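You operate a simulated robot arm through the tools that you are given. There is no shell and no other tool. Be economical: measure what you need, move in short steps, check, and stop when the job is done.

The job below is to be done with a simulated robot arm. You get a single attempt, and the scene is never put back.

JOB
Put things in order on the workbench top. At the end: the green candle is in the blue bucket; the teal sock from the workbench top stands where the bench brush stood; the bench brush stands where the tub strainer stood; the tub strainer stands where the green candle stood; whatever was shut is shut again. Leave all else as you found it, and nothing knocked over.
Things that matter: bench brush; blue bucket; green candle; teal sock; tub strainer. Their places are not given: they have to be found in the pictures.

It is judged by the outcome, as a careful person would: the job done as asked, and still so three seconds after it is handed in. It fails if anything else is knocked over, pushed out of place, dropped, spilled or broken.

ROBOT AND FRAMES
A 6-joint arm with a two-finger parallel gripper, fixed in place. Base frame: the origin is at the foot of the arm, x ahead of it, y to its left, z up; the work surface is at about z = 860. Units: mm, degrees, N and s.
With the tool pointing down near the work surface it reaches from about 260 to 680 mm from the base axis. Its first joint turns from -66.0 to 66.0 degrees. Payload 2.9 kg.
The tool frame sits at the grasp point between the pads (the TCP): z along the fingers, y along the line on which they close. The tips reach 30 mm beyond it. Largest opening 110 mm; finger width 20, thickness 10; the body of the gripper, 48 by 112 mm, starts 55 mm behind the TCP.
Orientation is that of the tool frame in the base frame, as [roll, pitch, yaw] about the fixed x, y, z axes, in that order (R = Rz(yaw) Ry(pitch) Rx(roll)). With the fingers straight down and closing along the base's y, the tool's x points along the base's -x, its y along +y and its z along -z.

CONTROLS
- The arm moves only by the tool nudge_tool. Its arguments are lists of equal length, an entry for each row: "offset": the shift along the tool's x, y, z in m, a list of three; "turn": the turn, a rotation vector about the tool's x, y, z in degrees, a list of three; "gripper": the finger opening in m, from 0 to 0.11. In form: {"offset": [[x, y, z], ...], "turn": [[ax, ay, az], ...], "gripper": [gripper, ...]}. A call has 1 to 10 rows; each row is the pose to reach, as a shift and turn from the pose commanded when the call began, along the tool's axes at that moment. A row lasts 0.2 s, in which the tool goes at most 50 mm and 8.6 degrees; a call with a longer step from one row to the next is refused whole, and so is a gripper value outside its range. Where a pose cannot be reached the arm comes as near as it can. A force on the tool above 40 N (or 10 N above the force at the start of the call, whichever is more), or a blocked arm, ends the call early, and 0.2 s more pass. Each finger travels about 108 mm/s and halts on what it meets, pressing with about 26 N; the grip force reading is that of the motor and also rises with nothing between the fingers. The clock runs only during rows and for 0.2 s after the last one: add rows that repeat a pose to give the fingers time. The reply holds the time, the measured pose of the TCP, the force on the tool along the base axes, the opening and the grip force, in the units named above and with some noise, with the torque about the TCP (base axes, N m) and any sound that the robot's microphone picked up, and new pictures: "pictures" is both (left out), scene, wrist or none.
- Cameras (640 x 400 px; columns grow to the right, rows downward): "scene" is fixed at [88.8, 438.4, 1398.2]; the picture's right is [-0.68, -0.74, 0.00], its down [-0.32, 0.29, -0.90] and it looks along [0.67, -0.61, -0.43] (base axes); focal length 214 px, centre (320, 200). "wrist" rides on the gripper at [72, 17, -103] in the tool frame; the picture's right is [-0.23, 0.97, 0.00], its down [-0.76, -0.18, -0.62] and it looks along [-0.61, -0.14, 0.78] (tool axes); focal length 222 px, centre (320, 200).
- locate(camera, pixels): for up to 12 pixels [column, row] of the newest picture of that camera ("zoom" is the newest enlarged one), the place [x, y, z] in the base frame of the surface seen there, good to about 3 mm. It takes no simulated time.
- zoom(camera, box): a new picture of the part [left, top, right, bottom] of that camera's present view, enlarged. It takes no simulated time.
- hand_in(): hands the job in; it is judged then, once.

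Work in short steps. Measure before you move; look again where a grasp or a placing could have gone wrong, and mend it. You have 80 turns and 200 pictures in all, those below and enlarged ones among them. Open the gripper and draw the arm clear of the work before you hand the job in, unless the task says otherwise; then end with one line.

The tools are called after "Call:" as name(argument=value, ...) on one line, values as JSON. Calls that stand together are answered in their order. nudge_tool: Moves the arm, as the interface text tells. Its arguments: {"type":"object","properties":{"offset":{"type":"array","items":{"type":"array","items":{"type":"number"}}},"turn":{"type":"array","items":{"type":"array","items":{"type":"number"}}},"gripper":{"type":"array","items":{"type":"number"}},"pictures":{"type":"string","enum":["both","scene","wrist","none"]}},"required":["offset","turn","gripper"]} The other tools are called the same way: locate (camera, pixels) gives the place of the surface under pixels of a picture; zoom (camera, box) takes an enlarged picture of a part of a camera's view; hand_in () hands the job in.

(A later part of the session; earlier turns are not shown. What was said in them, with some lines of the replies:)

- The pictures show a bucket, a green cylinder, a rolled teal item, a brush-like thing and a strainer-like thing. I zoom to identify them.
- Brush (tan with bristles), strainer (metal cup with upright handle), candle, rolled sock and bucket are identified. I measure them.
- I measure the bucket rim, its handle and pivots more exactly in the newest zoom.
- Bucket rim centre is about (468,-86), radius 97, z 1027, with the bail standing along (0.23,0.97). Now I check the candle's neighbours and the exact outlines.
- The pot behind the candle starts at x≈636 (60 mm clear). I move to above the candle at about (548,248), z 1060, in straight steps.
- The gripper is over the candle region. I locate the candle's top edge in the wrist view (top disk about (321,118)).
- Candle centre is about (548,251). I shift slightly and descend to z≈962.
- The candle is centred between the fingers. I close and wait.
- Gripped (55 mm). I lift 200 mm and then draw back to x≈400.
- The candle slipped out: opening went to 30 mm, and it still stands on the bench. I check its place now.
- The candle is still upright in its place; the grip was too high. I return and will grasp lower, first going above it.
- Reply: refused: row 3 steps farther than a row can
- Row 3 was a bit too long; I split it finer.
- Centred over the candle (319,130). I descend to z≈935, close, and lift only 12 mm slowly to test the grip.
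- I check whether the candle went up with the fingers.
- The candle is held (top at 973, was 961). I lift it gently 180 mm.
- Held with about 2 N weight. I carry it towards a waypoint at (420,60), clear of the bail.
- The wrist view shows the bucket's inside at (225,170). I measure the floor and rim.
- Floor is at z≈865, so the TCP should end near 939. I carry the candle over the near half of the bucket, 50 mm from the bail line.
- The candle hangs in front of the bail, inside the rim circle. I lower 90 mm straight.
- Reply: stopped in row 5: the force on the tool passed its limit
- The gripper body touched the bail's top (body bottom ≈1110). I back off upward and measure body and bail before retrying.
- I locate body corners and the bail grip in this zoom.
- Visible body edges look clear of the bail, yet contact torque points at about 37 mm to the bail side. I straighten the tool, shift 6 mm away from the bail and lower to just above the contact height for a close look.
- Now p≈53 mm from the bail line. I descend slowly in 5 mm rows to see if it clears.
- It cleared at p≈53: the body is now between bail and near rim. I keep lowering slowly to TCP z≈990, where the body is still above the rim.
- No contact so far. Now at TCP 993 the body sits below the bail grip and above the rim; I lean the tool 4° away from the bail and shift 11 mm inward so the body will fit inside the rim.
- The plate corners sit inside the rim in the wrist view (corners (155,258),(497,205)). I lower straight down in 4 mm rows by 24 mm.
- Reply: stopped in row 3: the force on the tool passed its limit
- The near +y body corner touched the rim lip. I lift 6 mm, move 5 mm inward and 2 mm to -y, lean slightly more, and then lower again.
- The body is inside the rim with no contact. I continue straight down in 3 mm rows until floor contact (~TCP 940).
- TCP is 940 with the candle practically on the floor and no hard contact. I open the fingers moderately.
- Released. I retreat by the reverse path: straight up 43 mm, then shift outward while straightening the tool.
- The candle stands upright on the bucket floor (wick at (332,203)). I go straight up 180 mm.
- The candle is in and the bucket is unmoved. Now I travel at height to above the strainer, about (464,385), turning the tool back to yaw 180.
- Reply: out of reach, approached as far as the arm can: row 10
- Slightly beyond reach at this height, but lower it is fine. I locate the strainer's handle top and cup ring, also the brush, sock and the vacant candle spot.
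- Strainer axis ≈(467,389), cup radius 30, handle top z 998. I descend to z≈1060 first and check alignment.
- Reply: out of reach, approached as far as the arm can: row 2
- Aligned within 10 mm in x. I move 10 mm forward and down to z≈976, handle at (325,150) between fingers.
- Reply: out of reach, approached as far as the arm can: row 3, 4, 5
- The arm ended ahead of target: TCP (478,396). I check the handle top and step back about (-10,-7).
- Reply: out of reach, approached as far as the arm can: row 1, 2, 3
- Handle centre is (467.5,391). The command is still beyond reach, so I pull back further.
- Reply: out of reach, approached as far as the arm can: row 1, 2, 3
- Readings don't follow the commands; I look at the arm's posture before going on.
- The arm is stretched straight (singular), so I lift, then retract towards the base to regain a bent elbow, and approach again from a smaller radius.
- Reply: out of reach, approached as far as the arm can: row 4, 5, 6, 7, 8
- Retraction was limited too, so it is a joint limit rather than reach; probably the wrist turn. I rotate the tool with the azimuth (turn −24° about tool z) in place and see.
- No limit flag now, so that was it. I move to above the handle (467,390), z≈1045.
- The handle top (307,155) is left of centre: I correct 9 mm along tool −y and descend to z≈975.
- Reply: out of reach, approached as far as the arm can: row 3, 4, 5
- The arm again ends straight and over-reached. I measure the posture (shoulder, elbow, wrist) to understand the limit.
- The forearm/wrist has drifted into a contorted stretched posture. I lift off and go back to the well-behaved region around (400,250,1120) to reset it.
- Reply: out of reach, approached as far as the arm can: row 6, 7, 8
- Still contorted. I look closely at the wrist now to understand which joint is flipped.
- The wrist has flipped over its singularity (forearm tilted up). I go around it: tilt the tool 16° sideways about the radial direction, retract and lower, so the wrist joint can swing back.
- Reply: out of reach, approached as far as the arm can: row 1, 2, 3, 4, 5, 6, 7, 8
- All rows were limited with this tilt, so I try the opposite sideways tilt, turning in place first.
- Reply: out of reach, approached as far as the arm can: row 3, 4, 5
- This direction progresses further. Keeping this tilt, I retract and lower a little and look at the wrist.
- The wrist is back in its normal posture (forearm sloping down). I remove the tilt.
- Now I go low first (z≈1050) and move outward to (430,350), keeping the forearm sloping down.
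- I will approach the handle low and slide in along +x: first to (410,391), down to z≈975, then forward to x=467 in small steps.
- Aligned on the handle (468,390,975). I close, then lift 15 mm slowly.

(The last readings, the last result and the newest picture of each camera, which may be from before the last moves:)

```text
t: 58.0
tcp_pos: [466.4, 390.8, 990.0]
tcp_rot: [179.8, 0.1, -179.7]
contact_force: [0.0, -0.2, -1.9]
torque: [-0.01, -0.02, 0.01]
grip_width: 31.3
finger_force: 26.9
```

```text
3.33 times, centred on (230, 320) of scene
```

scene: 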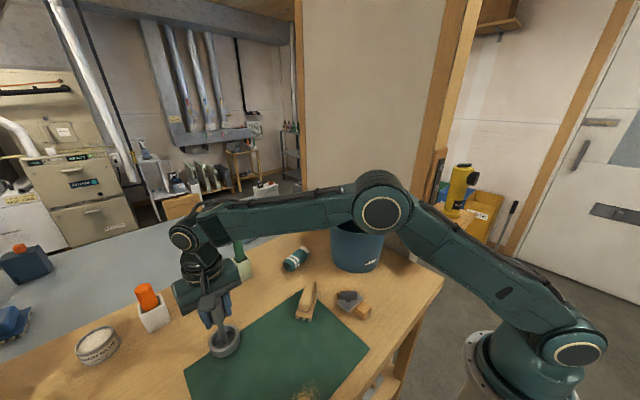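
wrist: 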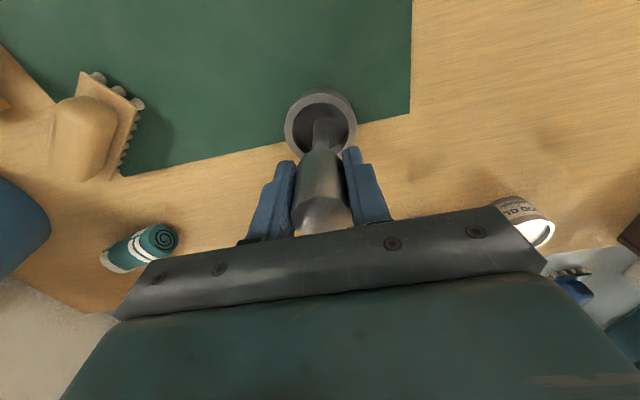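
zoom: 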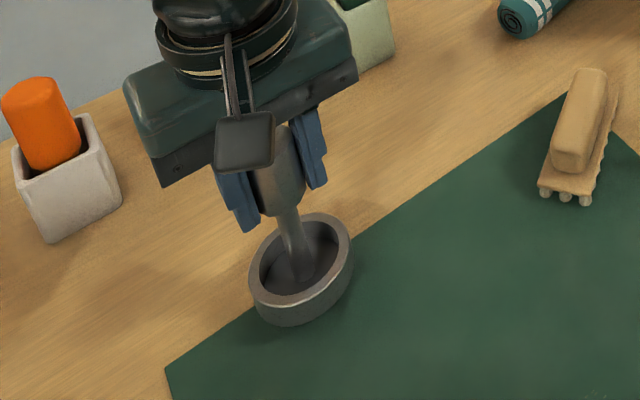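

Held and lifted. I carry it at low height to above the candle's old place (548,250).

Call:
nudge_tool(offset=[[0, -0.003, -0.01], [-0.008, -0.018, -0.012], [-0.02, -0.038, -0.012], [-0.033, -0.06, -0.012], [-0.046, -0.082, -0.012], [-0.059, -0.104, -0.012], [-0.072, -0.124, -0.012], [-0.0815, -0.14, -0.012], [-0.0815, -0.14, -0.012]], turn=[[0, 0, 0], [0, 0, 0], [0, 0, 0], [0, 0, 0], [0, 0, 0], [0, 0, 0], [0, 0, 0], [0, 0, 0], [0, 0, 0]], gripper=[0, 0, 0, 0, 0, 0, 0, 0, 0])

```text
t: 60.0
tcp_pos: [550.7, 252.6, 999.2]
tcp_rot: [179.8, 0.1, -179.8]
contact_force: [-0.3, 0.4, -1.7]
torque: [0.03, 0.03, 0.04]
grip_width: 31.3
finger_force: 25.7
```

scene: 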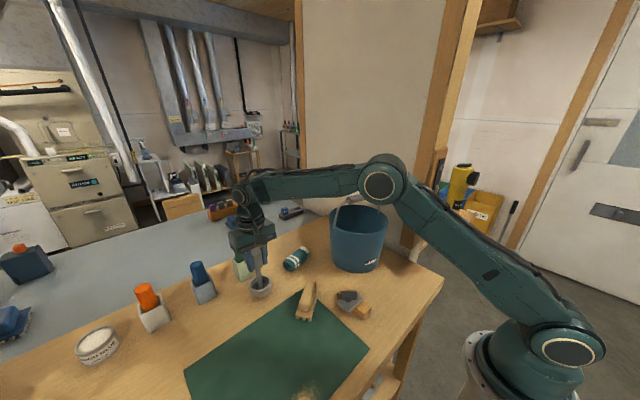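
wrist: 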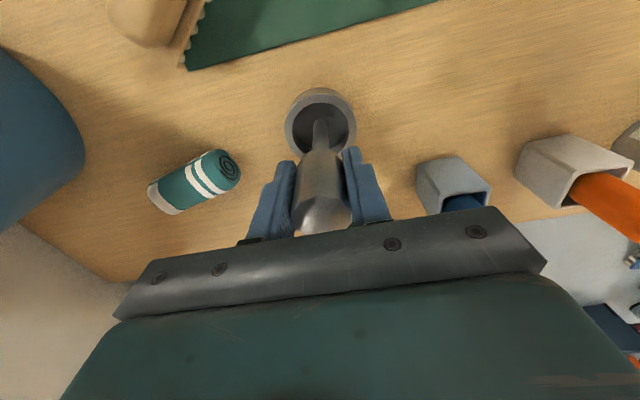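

Centred at (550,252). I lower 27 mm slowly.

Call:
nudge_tool(offset=[[0.001, -0.001, 0.01], [0.001, -0.001, 0.017], [0.001, -0.001, 0.022], [0.001, -0.001, 0.025], [0.001, -0.001, 0.027], [0.001, -0.001, 0.027]], turn=[[0, 0, 0], [0, 0, 0], [0, 0, 0], [0, 0, 0], [0, 0, 0], [0, 0, 0]], gripper=[0, 0, 0, 0, 0, 0], pictures="wrist")

Call:
locate(camera="wrist", pixels=[[320, 92], [288, 120], [353, 120], [320, 100]])

```text
t: 61.5
tcp_pos: [548.3, 250.2, 974.2]
tcp_rot: [179.8, 0.1, -179.8]
contact_force: [0.1, -0.4, -1.4]
torque: [-0.01, 0.0, -0.02]
grip_width: 31.1
finger_force: 26.1
```

wrist: 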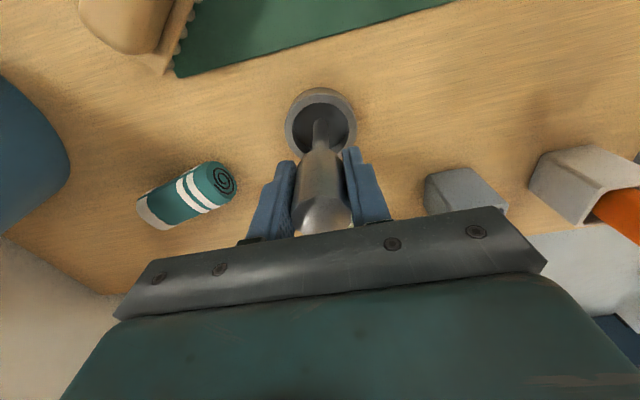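

```text
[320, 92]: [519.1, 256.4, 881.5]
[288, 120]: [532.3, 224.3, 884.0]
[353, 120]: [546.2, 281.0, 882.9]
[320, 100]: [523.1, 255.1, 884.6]
```

Rim height 883 matches standing. I lower 2 mm more and release.

Call:
nudge_tool(offset=[[0, 0, 0.002], [0, 0, 0.002], [0, 0, 0.002], [0, 0, 0.002], [0, 0, 0.002]], turn=[[0, 0, 0], [0, 0, 0], [0, 0, 0], [0, 0, 0], [0, 0, 0]], gripper=[0.0, 0.025, 0.034, 0.05, 0.075], pictures="wrist")

```text
t: 62.6
tcp_pos: [548.7, 250.7, 973.0]
tcp_rot: [179.7, 0.1, -179.8]
contact_force: [-0.2, 0.2, -0.2]
torque: [0.03, -0.03, 0.01]
grip_width: 75.2
finger_force: 0.0
```

wrist: 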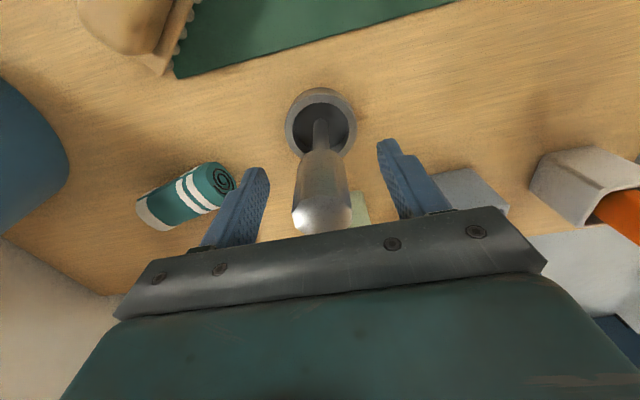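

Strainer stands. I slide back clear of the handle, then move over the brush at (415,180) z≈1060.

Call:
nudge_tool(offset=[[0.03, 0, 0], [0.07, 0, 0], [0.09, -0.01, -0.03], [0.11, -0.04, -0.06], [0.135, -0.07, -0.087], [0.135, -0.07, -0.087]], turn=[[0, 0, 0], [0, 0, 0], [0, 0, 0], [0, 0, 0], [0, 0, 0], [0, 0, 0]], gripper=[0.075, 0.08, 0.09, 0.1, 0.1, 0.1])

Call:
zoom(camera="wrist", box=[200, 60, 440, 210])

```text
t: 64.0
tcp_pos: [408.7, 182.8, 1057.8]
tcp_rot: [179.8, 0.0, -179.8]
contact_force: [-0.1, -0.2, 0.2]
torque: [0.03, 0.0, -0.01]
grip_width: 99.9
finger_force: 0.0
```

scene: 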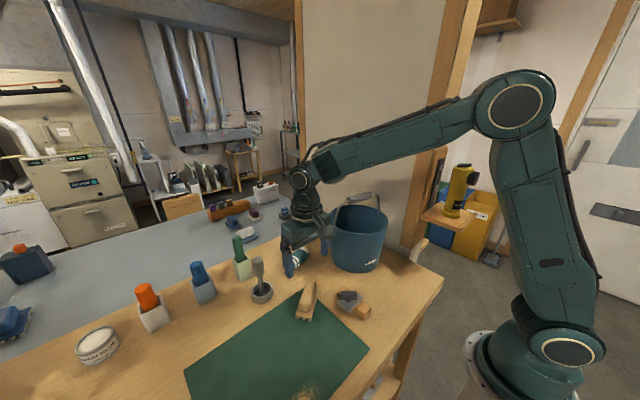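
wrist: 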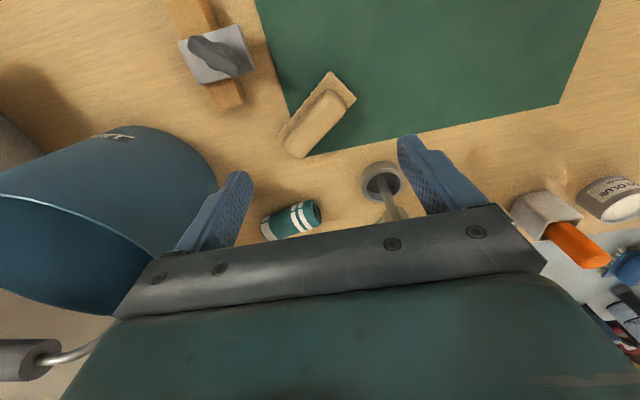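

```text
2.67 times, centred on (320, 135) of wrist
```

zoom: 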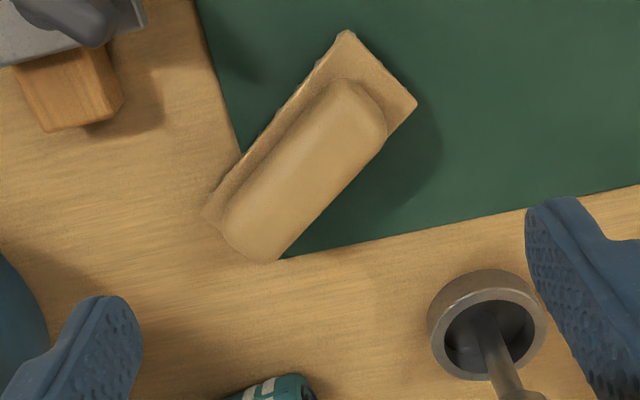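

I measure the brush: base corners and the handle outline.

Call:
locate(camera="zoom", pixels=[[347, 36], [412, 102], [208, 212], [260, 258], [340, 90], [378, 130], [232, 215], [270, 250], [305, 170], [270, 155], [345, 190], [240, 195]])

Call:
zoom(camera="scene", box=[270, 270, 350, 330])

```text
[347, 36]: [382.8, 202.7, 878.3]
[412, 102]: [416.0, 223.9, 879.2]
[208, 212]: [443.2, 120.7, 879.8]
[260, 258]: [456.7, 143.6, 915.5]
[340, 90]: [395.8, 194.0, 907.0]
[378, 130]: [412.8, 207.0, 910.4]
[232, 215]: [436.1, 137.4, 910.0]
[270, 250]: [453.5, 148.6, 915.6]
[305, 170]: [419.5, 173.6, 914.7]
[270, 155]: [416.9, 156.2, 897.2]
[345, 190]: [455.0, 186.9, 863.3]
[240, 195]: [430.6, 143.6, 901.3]
```

```text
6.67 times, centred on (310, 300) of scene
```

zoom: 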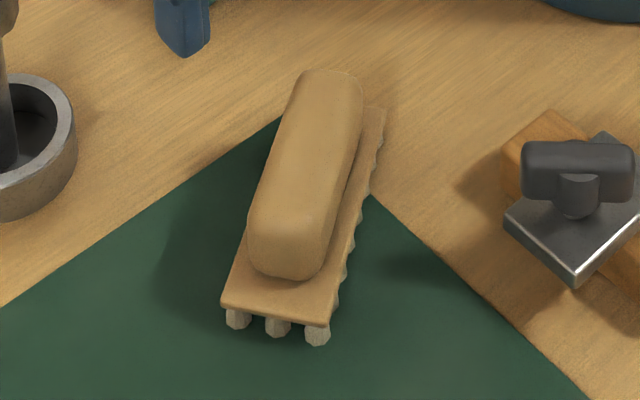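

Brush centre ≈(429,172), long axis along (0.59,−0.81), handle top z 915. I turn the tool +57° about its z and centre above it.

Call:
nudge_tool(offset=[[-0.003, -0.002, 0], [-0.006, -0.004, 0], [-0.01, -0.006, 0], [-0.013, -0.008, 0], [-0.016, -0.01, 0], [-0.019, -0.011, 0], [-0.02, -0.011, 0.01], [-0.02, -0.011, 0.02]], turn=[[0, 0, 8], [0, 0, 16], [0, 0, 24], [0, 0, 32], [0, 0, 40], [0, 0, 48], [0, 0, 56], [0, 0, 57.2]], gripper=[0.09, 0.08, 0.07, 0.07, 0.07, 0.07, 0.07, 0.07])

Call:
zoom(camera="wrist", box=[200, 60, 440, 210])

```text
t: 65.8
tcp_pos: [434.4, 171.3, 1038.3]
tcp_rot: [179.9, -0.1, 123.0]
contact_force: [1.0, -0.8, 0.0]
torque: [0.0, 0.02, -0.03]
grip_width: 70.2
finger_force: 0.0
```

scene: 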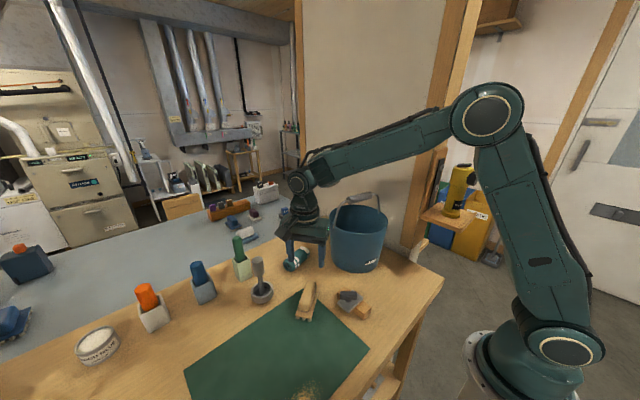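
wrist: 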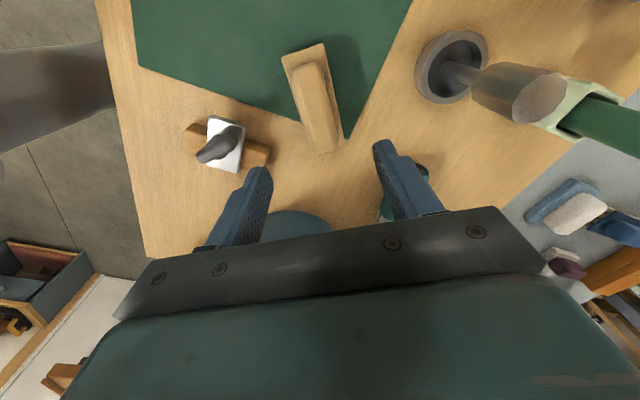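

```text
2.67 times, centred on (320, 135) of wrist
```

zoom: 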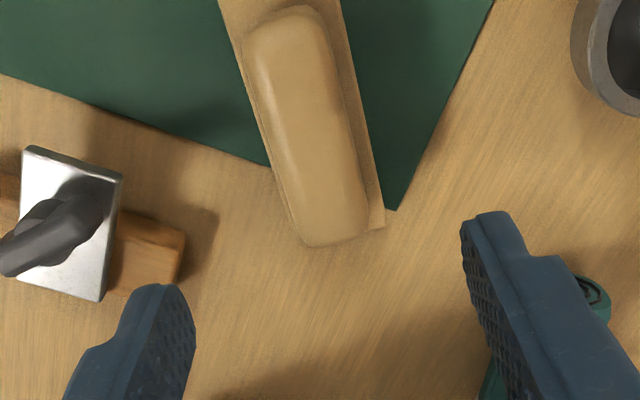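

The brush is aligned with the tool. I measure the handle's side edges and ends in this view.

Call:
locate(camera="zoom", pixels=[[270, 100], [340, 90], [280, 150], [352, 140], [305, 120], [290, 12], [335, 240], [300, 210], [365, 200], [258, 50], [325, 45]])

```text
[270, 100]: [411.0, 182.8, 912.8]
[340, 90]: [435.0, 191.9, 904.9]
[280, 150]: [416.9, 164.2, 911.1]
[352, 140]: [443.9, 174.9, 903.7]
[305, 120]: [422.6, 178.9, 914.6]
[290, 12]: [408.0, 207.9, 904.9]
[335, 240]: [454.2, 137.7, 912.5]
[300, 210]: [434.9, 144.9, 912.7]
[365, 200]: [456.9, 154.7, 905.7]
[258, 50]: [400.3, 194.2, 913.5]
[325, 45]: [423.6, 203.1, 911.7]
```

Handle centre (430,172), width ~29 mm. I descend to TCP z≈914 (tips just above the base plate).

Call:
nudge_tool(offset=[[0, 0, 0.04], [0, 0, 0.08], [0, 0, 0.11], [0, 0, 0.123], [0, 0, 0.123]], turn=[[0, 0, 0], [0, 0, 0], [0, 0, 0], [0, 0, 0], [0, 0, 0]], gripper=[0.07, 0.07, 0.07, 0.07, 0.07])

Call:
zoom(camera="wrist", box=[200, 60, 440, 260])

```text
t: 67.0
tcp_pos: [431.4, 169.7, 917.3]
tcp_rot: [179.9, -0.1, 123.0]
contact_force: [-0.1, 0.0, -0.2]
torque: [-0.01, 0.02, -0.01]
grip_width: 70.0
finger_force: 0.1
```

scene: 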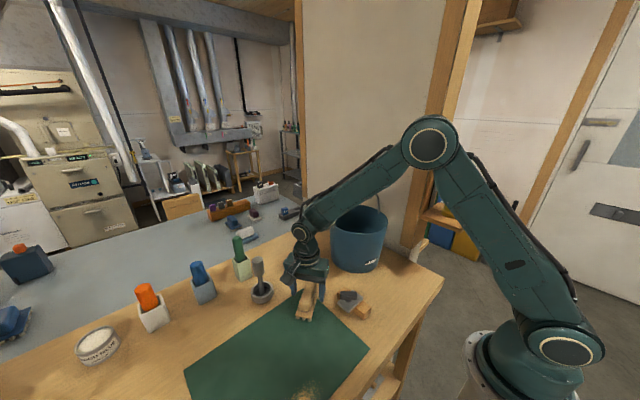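
wrist: 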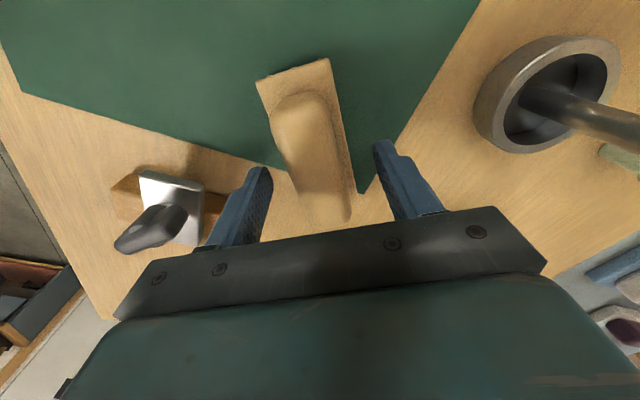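

```text
2.00 times, centred on (320, 160) of wrist
```

zoom: 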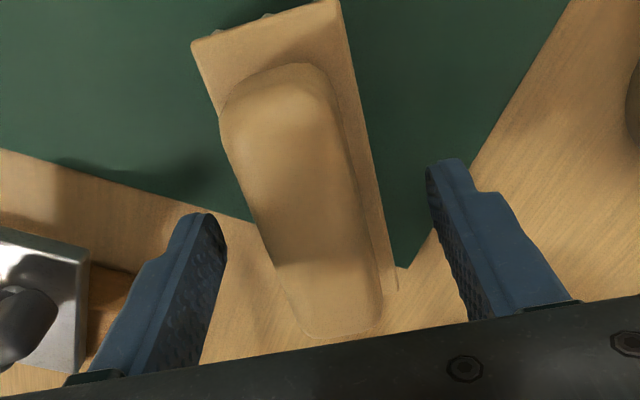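

The brush handle is between the fingers. I close, then lift 12 mm.

Call:
nudge_tool(offset=[[0, 0, 0], [0, 0, 0], [0, 0, 0], [0, 0, 0], [0, 0, -0.003], [0, 0, -0.008], [0, 0, -0.014], [0, 0, -0.014]], turn=[[0, 0, 0], [0, 0, 0], [0, 0, 0], [0, 0, 0], [0, 0, 0], [0, 0, 0], [0, 0, 0], [0, 0, 0]], gripper=[0.05, 0.03, 0, 0, 0, 0, 0, 0])

Call:
zoom(camera="scene", box=[260, 250, 370, 340])

```text
t: 68.8
tcp_pos: [433.0, 169.4, 931.1]
tcp_rot: [179.8, -0.1, 123.1]
contact_force: [0.0, 0.2, -0.9]
torque: [-0.03, 0.02, 0.01]
grip_width: 31.8
finger_force: 25.8
```

scene: 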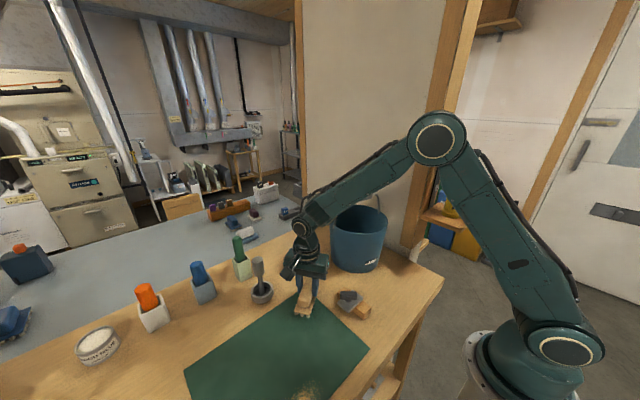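
wrist: 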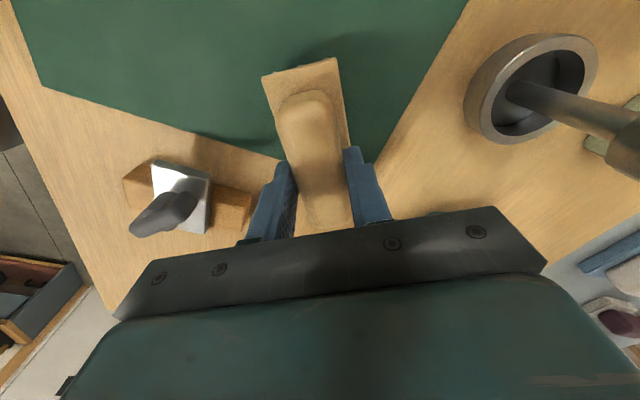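

```text
4.44 times, centred on (315, 295) of scene
```

zoom: 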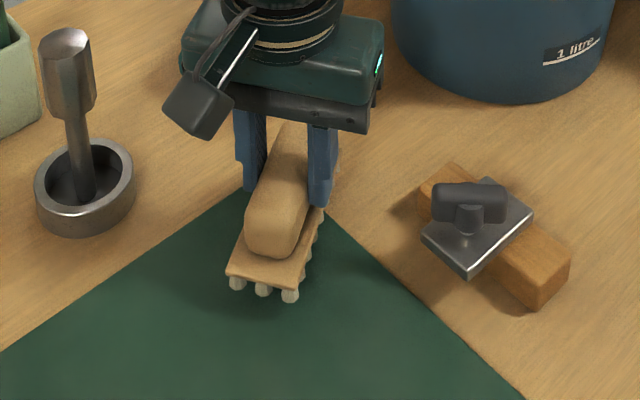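

Held. I carry the brush low to the strainer's old place: TCP target (468,387), turning with the azimuth by −18°.

Call:
nudge_tool(offset=[[0.008, 0.008, -0.01], [0.026, 0.024, -0.012], [0.048, 0.044, -0.012], [0.07, 0.064, -0.012], [0.092, 0.084, -0.012], [0.114, 0.104, -0.012], [0.134, 0.123, -0.012], [0.152, 0.139, -0.012], [0.1626, 0.149, -0.012], [0.1626, 0.149, -0.012]], turn=[[0, 0, 0], [0, 0, -2], [0, 0, -4], [0, 0, -7], [0, 0, -10], [0, 0, -13], [0, 0, -16], [0, 0, -18], [0, 0, -18], [0, 0, -18]], gripper=[0, 0, 0, 0, 0, 0, 0, 0, 0, 0])

```text
t: 71.0
tcp_pos: [469.1, 386.0, 943.5]
tcp_rot: [179.8, -0.2, 141.0]
contact_force: [0.4, -0.7, -1.3]
torque: [0.05, 0.02, 0.0]
grip_width: 31.5
finger_force: 26.2
```

scene: 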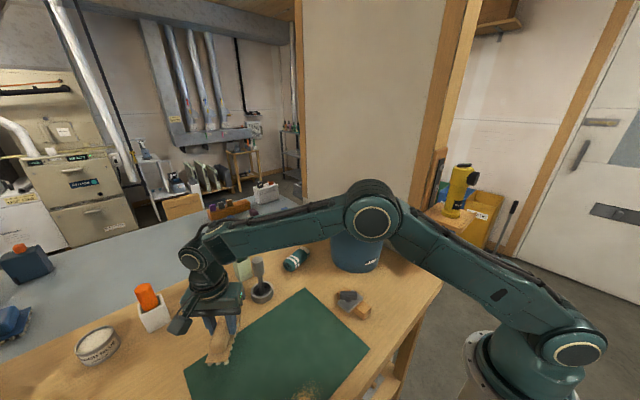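
wrist: 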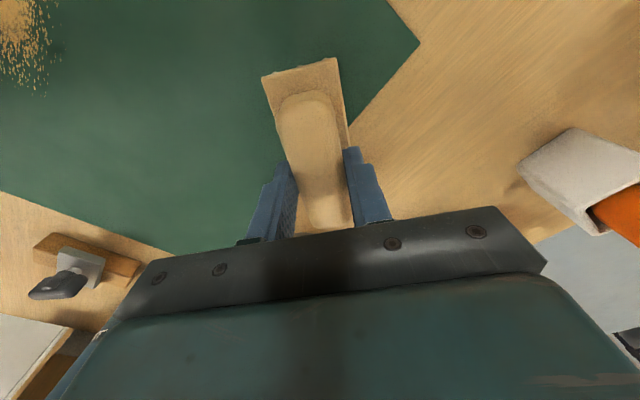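

In position: brush centre ≈(467,388). I lower 26 mm slowly.

Call:
nudge_tool(offset=[[0, 0.001, 0.01], [0, 0.001, 0.017], [0, 0.001, 0.021], [0, 0.001, 0.024], [0, 0.001, 0.026], [0, 0.001, 0.027], [0, 0.001, 0.027]], turn=[[0, 0, 0], [0, 0, 0], [0, 0, 0], [0, 0, 0], [0, 0, 0], [0, 0, 0], [0, 0, 0]], gripper=[0, 0, 0, 0, 0, 0, 0], pictures="wrist")

Call:
locate(camera="wrist", pixels=[[264, 80], [336, 61], [310, 110], [300, 75]])

```text
t: 72.7
tcp_pos: [469.9, 386.4, 917.5]
tcp_rot: [179.6, 0.0, 141.0]
contact_force: [0.6, -1.0, 15.0]
torque: [0.06, 0.52, 0.01]
grip_width: 31.5
finger_force: 25.5
```

wrist: 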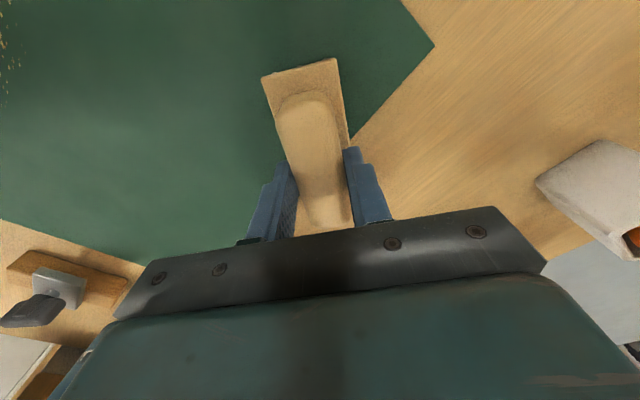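

```text
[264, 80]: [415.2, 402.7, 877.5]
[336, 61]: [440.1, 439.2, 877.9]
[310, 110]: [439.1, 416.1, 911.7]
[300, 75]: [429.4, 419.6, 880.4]
```

On the surface (15 N), brush centre ≈(467,389). I ease up 1 mm, open, and rise.

Call:
nudge_tool(offset=[[0, 0, -0.001], [0, 0, -0.001], [0, 0, -0.001], [0, 0, -0.001], [0, 0, -0.01], [0, 0, -0.04], [0, 0, -0.06], [0, 0, -0.06]], turn=[[0, 0, 0], [0, 0, 0], [0, 0, 0], [0, 0, 0], [0, 0, 0], [0, 0, 0], [0, 0, 0], [0, 0, 0]], gripper=[0.0, 0.03, 0.04, 0.06, 0.06, 0.06, 0.06, 0.06])

Call:
zoom(camera="wrist", box=[200, 40, 440, 240])

```text
t: 74.5
tcp_pos: [468.7, 386.3, 975.8]
tcp_rot: [179.9, 0.0, 141.1]
contact_force: [0.5, 0.2, 0.2]
torque: [0.01, -0.01, 0.0]
grip_width: 60.2
finger_force: 0.0
```

scene: 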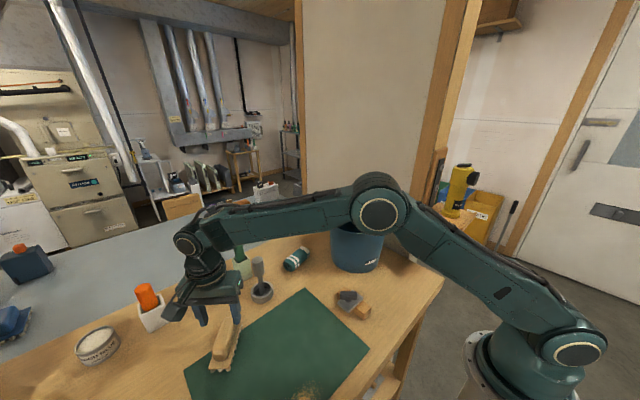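
wrist: 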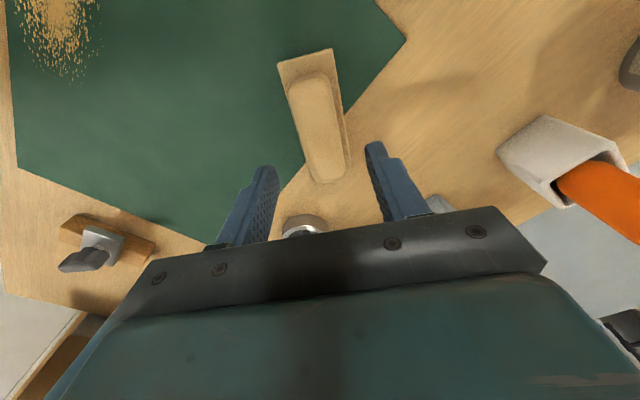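

```text
2.00 times, centred on (320, 140) of wrist
```

zoom: 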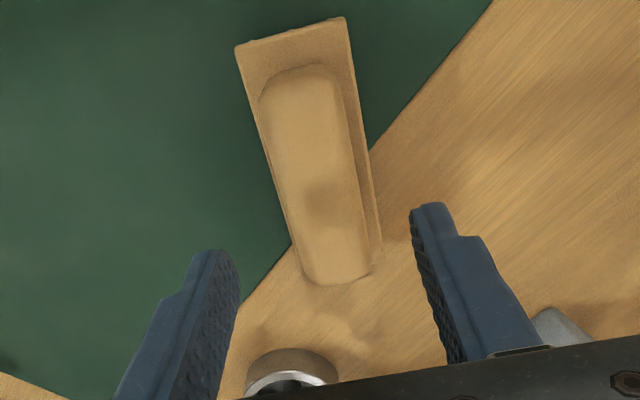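

Brush is set down well. I now travel via (420,230) to above the sock at (570,108), z≈1045, turning the tool to close across the sock.

Call:
nudge_tool(offset=[[-0.015, -0.038, -0.02], [-0.03, -0.076, -0.045], [-0.045, -0.114, -0.068], [-0.06, -0.15, -0.07], [-0.098, -0.152, -0.07], [-0.137, -0.152, -0.07], [-0.176, -0.152, -0.07], [-0.215, -0.152, -0.07], [-0.253, -0.152, -0.07], [-0.253, -0.152, -0.07]], turn=[[0, 0, 5], [0, 0, 10], [0, 0, 15], [0, 0, 20], [0, 0, 25], [0, 0, 30], [0, 0, 35], [0, 0, 40], [0, 0, 44], [0, 0, 44]], gripper=[0.07, 0.08, 0.08, 0.08, 0.08, 0.08, 0.08, 0.08, 0.08, 0.08])

Call:
zoom(camera="wrist", box=[200, 40, 440, 240])

```text
t: 76.7
tcp_pos: [569.8, 110.8, 1045.7]
tcp_rot: [179.8, -0.2, 96.9]
contact_force: [0.3, -0.1, -0.3]
torque: [0.0, 0.05, -0.02]
grip_width: 79.8
finger_force: 0.0
```

scene: 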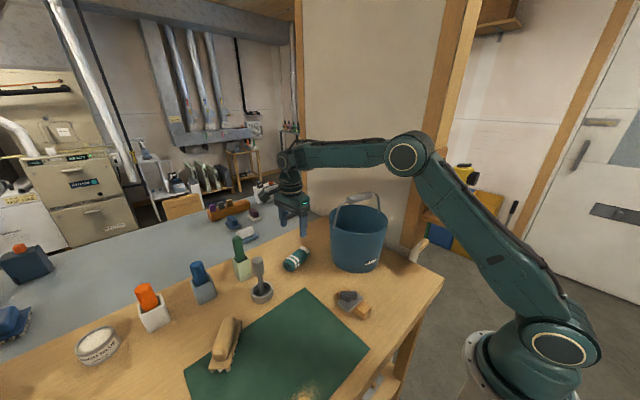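
wrist: 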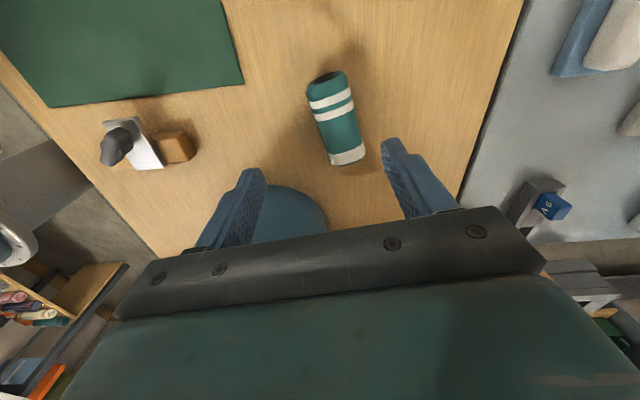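

```text
2.00 times, centred on (320, 140) of wrist
```

zoom: 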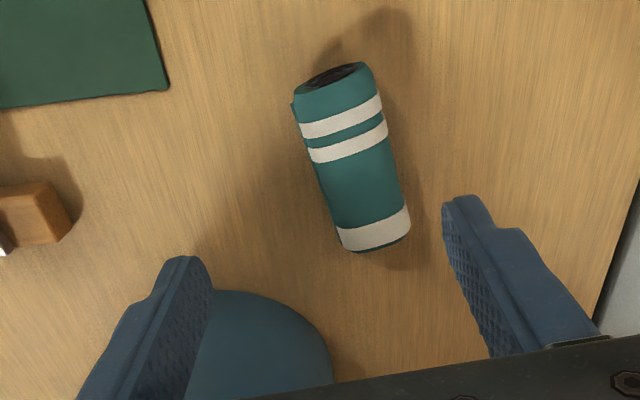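

The view shows the sock from (335,75) to (350,160). I measure its outline.

Call:
locate(camera="zoom", pixels=[[335, 75], [298, 115], [380, 90], [345, 155], [315, 170], [398, 165], [360, 190], [345, 245], [408, 225], [375, 230], [355, 120], [380, 250]])

```text
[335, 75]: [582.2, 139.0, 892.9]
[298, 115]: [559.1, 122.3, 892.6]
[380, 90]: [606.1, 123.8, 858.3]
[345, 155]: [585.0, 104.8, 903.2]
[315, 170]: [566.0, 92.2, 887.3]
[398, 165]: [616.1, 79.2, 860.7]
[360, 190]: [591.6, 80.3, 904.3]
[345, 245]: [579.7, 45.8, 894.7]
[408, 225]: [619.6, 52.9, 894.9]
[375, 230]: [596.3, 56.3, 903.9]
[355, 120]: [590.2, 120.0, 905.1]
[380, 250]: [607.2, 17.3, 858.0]
```

Sock: axis along (0.25,−0.97), centre ≈(588,92), diameter ~43. I shift, turn −7.5°, and descend to z≈940 first.

Call:
nudge_tool(offset=[[-0.0186, 0.0159, 0.0], [-0.0186, 0.0159, 0.04], [-0.0186, 0.0159, 0.08], [-0.0186, 0.0159, 0.105], [-0.0186, 0.0159, 0.105]], turn=[[0, 0, -4], [0, 0, -7.5], [0, 0, -7.5], [0, 0, -7.5], [0, 0, -7.5]], gripper=[0.08, 0.08, 0.08, 0.08, 0.08])

Call:
zoom(camera="wrist", box=[200, 60, 440, 260])

```text
t: 77.8
tcp_pos: [588.0, 94.3, 938.9]
tcp_rot: [179.9, -0.1, 104.6]
contact_force: [1.4, 0.2, 0.3]
torque: [0.0, 0.01, 0.0]
grip_width: 80.0
finger_force: 0.0
```

scene: 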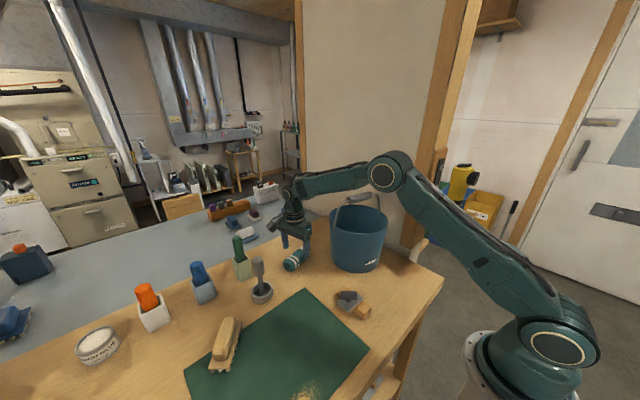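
wrist: 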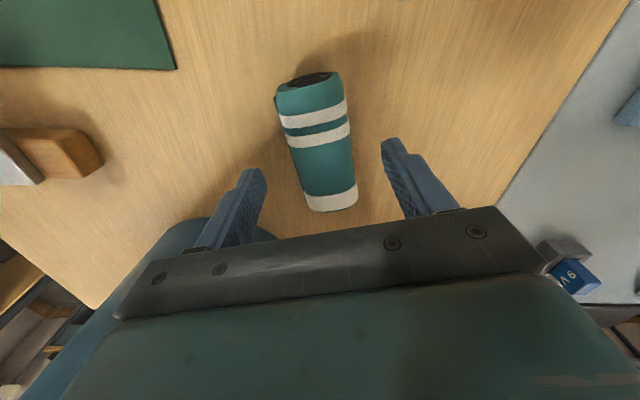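

```text
2.00 times, centred on (320, 160) of wrist
```

zoom: 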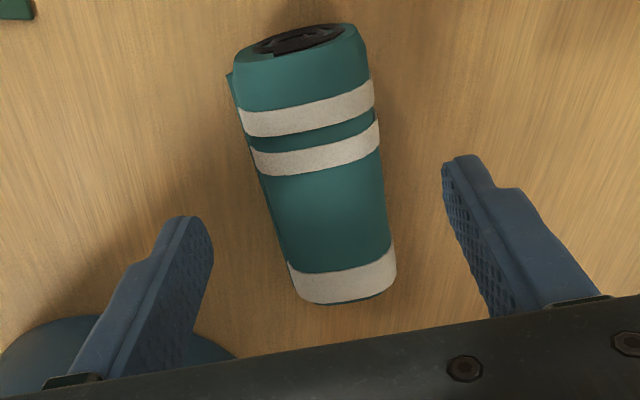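

Looks centred; I verify the sock's ends and sides once more.

Call:
locate(camera="zoom", pixels=[[305, 50], [345, 298], [262, 190], [385, 190], [325, 190], [240, 90], [370, 80], [290, 270], [393, 260]])

```text
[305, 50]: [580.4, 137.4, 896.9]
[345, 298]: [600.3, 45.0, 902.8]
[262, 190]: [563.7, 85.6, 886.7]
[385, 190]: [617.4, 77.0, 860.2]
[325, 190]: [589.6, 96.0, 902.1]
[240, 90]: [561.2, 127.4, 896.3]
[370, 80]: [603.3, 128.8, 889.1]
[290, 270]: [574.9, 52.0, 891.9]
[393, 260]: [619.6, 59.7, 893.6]
```

Centre (590,92) vs TCP (588,94): good. I descend to z≈895, close, and lift 12 mm.

Call:
nudge_tool(offset=[[0.0015, 0.0015, 0.02], [0.0015, 0.0015, 0.035], [0.0015, 0.0015, 0.043], [0.0015, 0.0015, 0.043], [0.0015, 0.0015, 0.043], [0.0015, 0.0015, 0.043], [0.0015, 0.0015, 0.043], [0.0015, 0.0015, 0.04], [0.0015, 0.0015, 0.035], [0.0015, 0.0015, 0.03]], turn=[[0, 0, 0], [0, 0, 0], [0, 0, 0], [0, 0, 0], [0, 0, 0], [0, 0, 0], [0, 0, 0], [0, 0, 0], [0, 0, 0], [0, 0, 0]], gripper=[0.08, 0.08, 0.08, 0.06, 0.04, 0.0, 0.0, 0, 0, 0])

Call:
zoom(camera="scene", box=[240, 190, 340, 290])

```text
t: 80.0
tcp_pos: [591.3, 95.5, 908.9]
tcp_rot: [179.9, -0.1, 104.6]
contact_force: [-0.4, -0.6, -0.7]
torque: [0.02, 0.0, 0.0]
grip_width: 45.5
finger_force: 25.9
```

scene: 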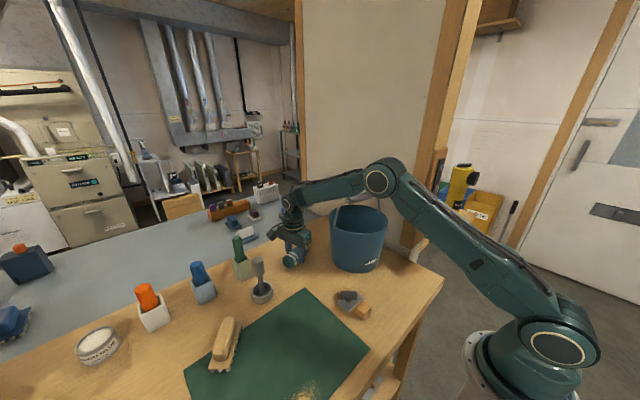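
wrist: 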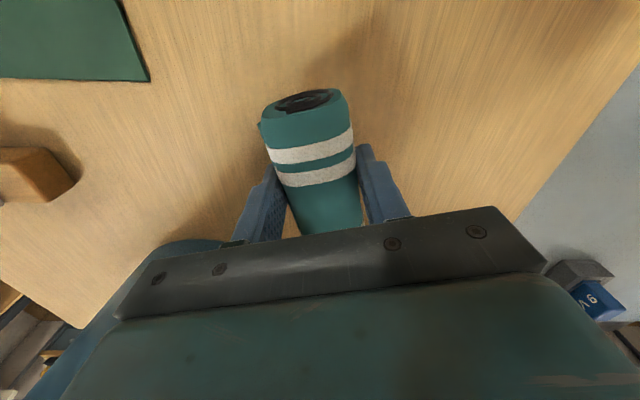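

```text
4.00 times, centred on (290, 240) of scene
```

zoom: 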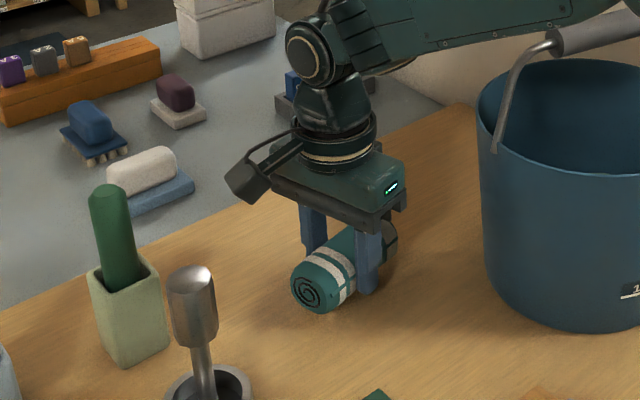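

Held. I lift and carry the sock to the brush's old place (430,172), turning −20° to match the brush's old direction.

Call:
nudge_tool(offset=[[0, 0, -0.015], [0.005, -0.006, -0.028], [0.02, -0.023, -0.028], [0.038, -0.044, -0.028], [0.056, -0.065, -0.028], [0.074, -0.086, -0.028], [0.092, -0.107, -0.028], [0.107, -0.124, -0.028], [0.1163, -0.1351, -0.028], [0.1163, -0.1351, -0.028]], turn=[[0, 0, 0], [0, 0, -1], [0, 0, -4], [0, 0, -7], [0, 0, -10], [0, 0, -13], [0, 0, -16], [0, 0, -19], [0, 0, -20], [0, 0, -20]], gripper=[0, 0, 0, 0, 0, 0, 0, 0, 0, 0])

Call:
zoom(camera="scene", box=[250, 230, 370, 330])

```text
t: 82.2
tcp_pos: [430.3, 176.3, 939.9]
tcp_rot: [179.7, -0.1, 124.6]
contact_force: [0.2, -0.1, -0.3]
torque: [-0.01, -0.01, -0.01]
grip_width: 45.3
finger_force: 26.1
```

scene: 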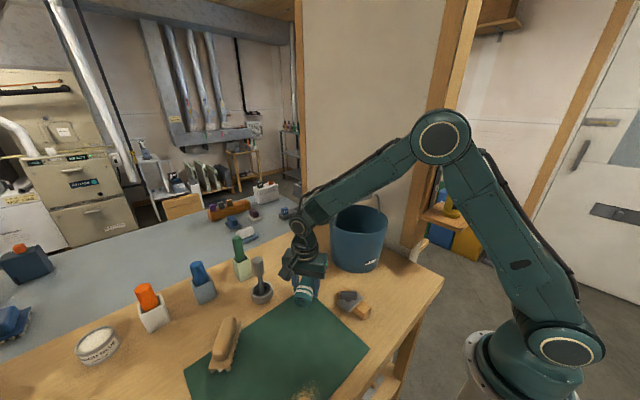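
wrist: 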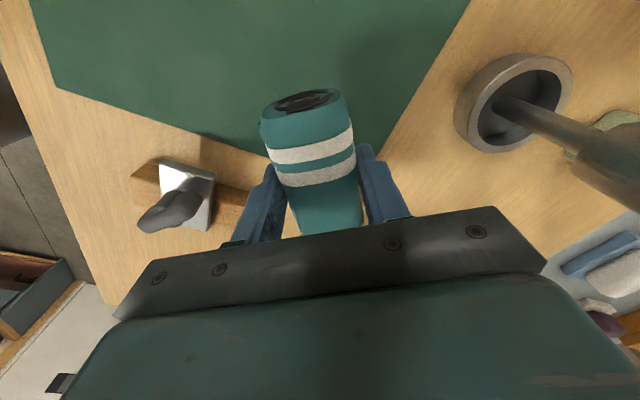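

```text
4.00 times, centred on (310, 280) of scene
```

zoom: 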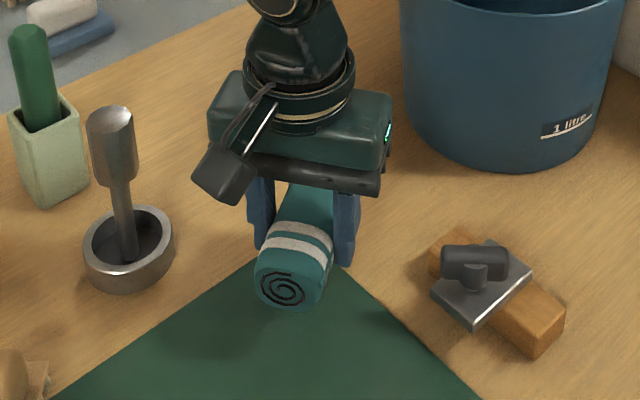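

The sock hangs level over the place. I lower 40 mm slowly.

Call:
nudge_tool(offset=[[-0.0015, -0.001, 0.012], [-0.0015, -0.001, 0.024], [-0.0015, -0.001, 0.032], [-0.0015, -0.001, 0.036], [-0.0015, -0.001, 0.039], [-0.0015, -0.001, 0.041], [-0.0015, -0.001, 0.041]], turn=[[0, 0, 0], [0, 0, 0], [0, 0, 0], [0, 0, 0], [0, 0, 0], [0, 0, 0], [0, 0, 0]], gripper=[0, 0, 0, 0, 0, 0, 0])

Call:
zoom(camera="scene", box=[250, 230, 370, 330])

```text
t: 83.8
tcp_pos: [431.3, 173.5, 898.4]
tcp_rot: [179.5, 0.0, 124.4]
contact_force: [-2.0, -5.3, 23.7]
torque: [0.02, 0.33, 0.01]
grip_width: 45.2
finger_force: 26.1
```

scene: 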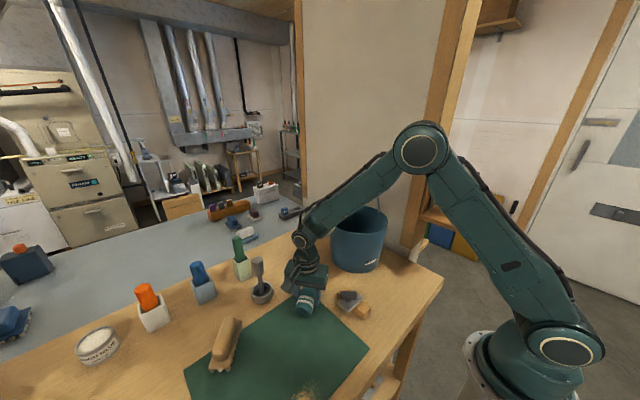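
wrist: 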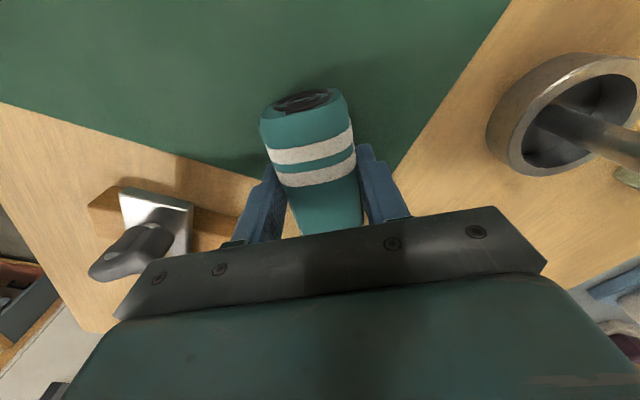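

```text
4.00 times, centred on (310, 280) of scene
```

zoom: 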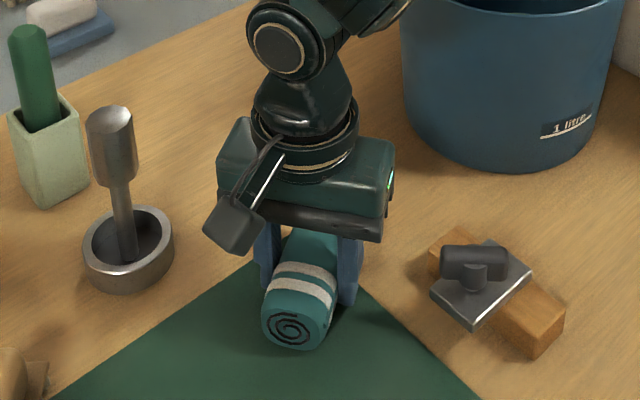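

Resting on the surface. I ease up 2 mm, open gently, then rise.

Call:
nudge_tool(offset=[[0, 0, -0.0015], [0, 0, -0.0015], [0, 0, -0.0015], [0, 0, -0.0015], [0, 0, -0.0015], [0, 0, -0.01], [0, 0, -0.03], [0, 0, -0.07], [0, 0, -0.11], [0, 0, -0.11]], turn=[[0, 0, 0], [0, 0, 0], [0, 0, 0], [0, 0, 0], [0, 0, 0], [0, 0, 0], [0, 0, 0], [0, 0, 0], [0, 0, 0], [0, 0, 0]], gripper=[0.02, 0.044, 0.048, 0.056, 0.066, 0.07, 0.07, 0.07, 0.07, 0.07])

Call:
zoom(camera="wrist", box=[180, 40, 460, 240])

```text
t: 86.0
tcp_pos: [429.7, 170.4, 1007.3]
tcp_rot: [179.9, -0.1, 124.5]
contact_force: [0.4, 0.5, 0.0]
torque: [-0.03, -0.03, 0.0]
grip_width: 70.0
finger_force: 0.0
```

scene: 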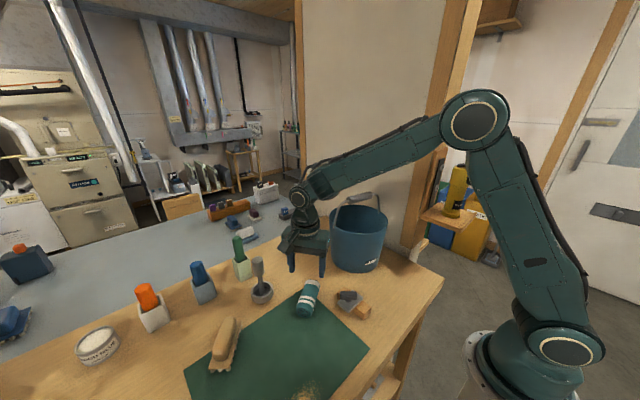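
wrist: 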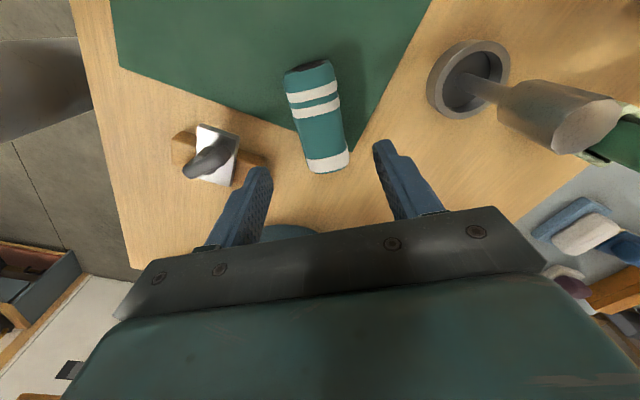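

```text
2.00 times, centred on (320, 140) of wrist
```

zoom: 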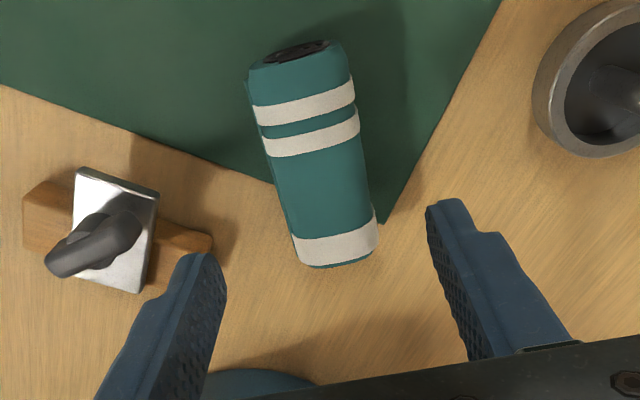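

All four are placed. I raise the arm and draw it back, then take final measurements.

Call:
nudge_tool(offset=[[0, 0, -0.04], [0, 0, -0.08], [0, 0, -0.12], [0.02, -0.03, -0.15], [0.03, -0.06, -0.18], [0.04, -0.09, -0.2], [0.04, -0.09, -0.2], [0.04, -0.09, -0.2]], turn=[[0, 0, 0], [0, 0, 0], [0, 0, 0], [0, 0, 0], [0, 0, 0], [0, 0, 0], [0, 0, 0], [0, 0, 0]], gripper=[0.09, 0.11, 0.11, 0.11, 0.11, 0.11, 0.11, 0.11])

Call:
zoom(camera="scene", box=[180, 190, 400, 390])

Call:
locate(camera="scene", pixels=[[306, 298], [258, 262], [262, 300], [226, 340], [316, 283], [304, 312], [330, 214], [360, 197], [386, 222]])

```text
t: 87.8
tcp_pos: [331.0, 154.1, 1205.8]
tcp_rot: [179.8, -0.1, 124.5]
contact_force: [-0.1, 0.6, 0.0]
torque: [-0.01, 0.01, 0.01]
grip_width: 109.9
finger_force: 0.0
```

scene: 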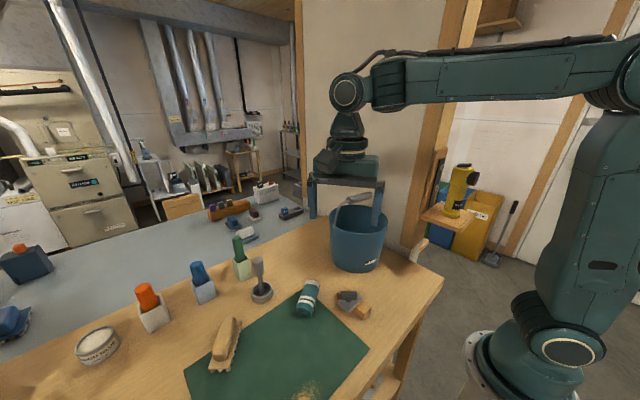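
wrist: 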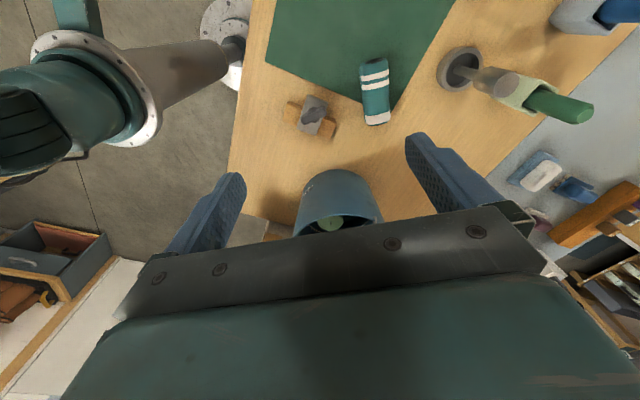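

```text
2.00 times, centred on (290, 290) of scene
```

zoom: 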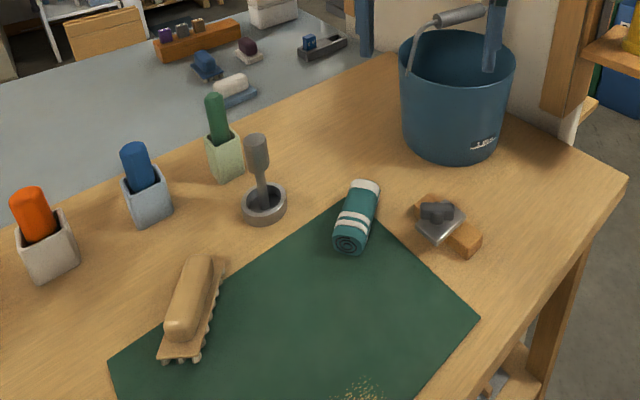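

```text
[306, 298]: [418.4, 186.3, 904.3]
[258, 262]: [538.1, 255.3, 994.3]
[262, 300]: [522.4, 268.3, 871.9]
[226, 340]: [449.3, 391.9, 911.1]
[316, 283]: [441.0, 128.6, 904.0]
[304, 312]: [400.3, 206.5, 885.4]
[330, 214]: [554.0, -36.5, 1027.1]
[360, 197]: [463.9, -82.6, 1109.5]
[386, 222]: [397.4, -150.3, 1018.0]
```

Everything is in its place, standing upright, the arm is clear and the gripper is open. I hand in.

Call:
hand_in()

```text
The job is handed in.
```

The job is handed in. The green candle stands in the blue bucket, the teal sock lies where the bench brush stood, the brush is where the tub strainer stood, and the strainer is where the candle stood. On the way the candle slipped once and stayed upright, and the gripper touched the bucket's handle and rim, but the last pictures show nothing else moved. I found nothing that had been shut, so there was nothing to close again.
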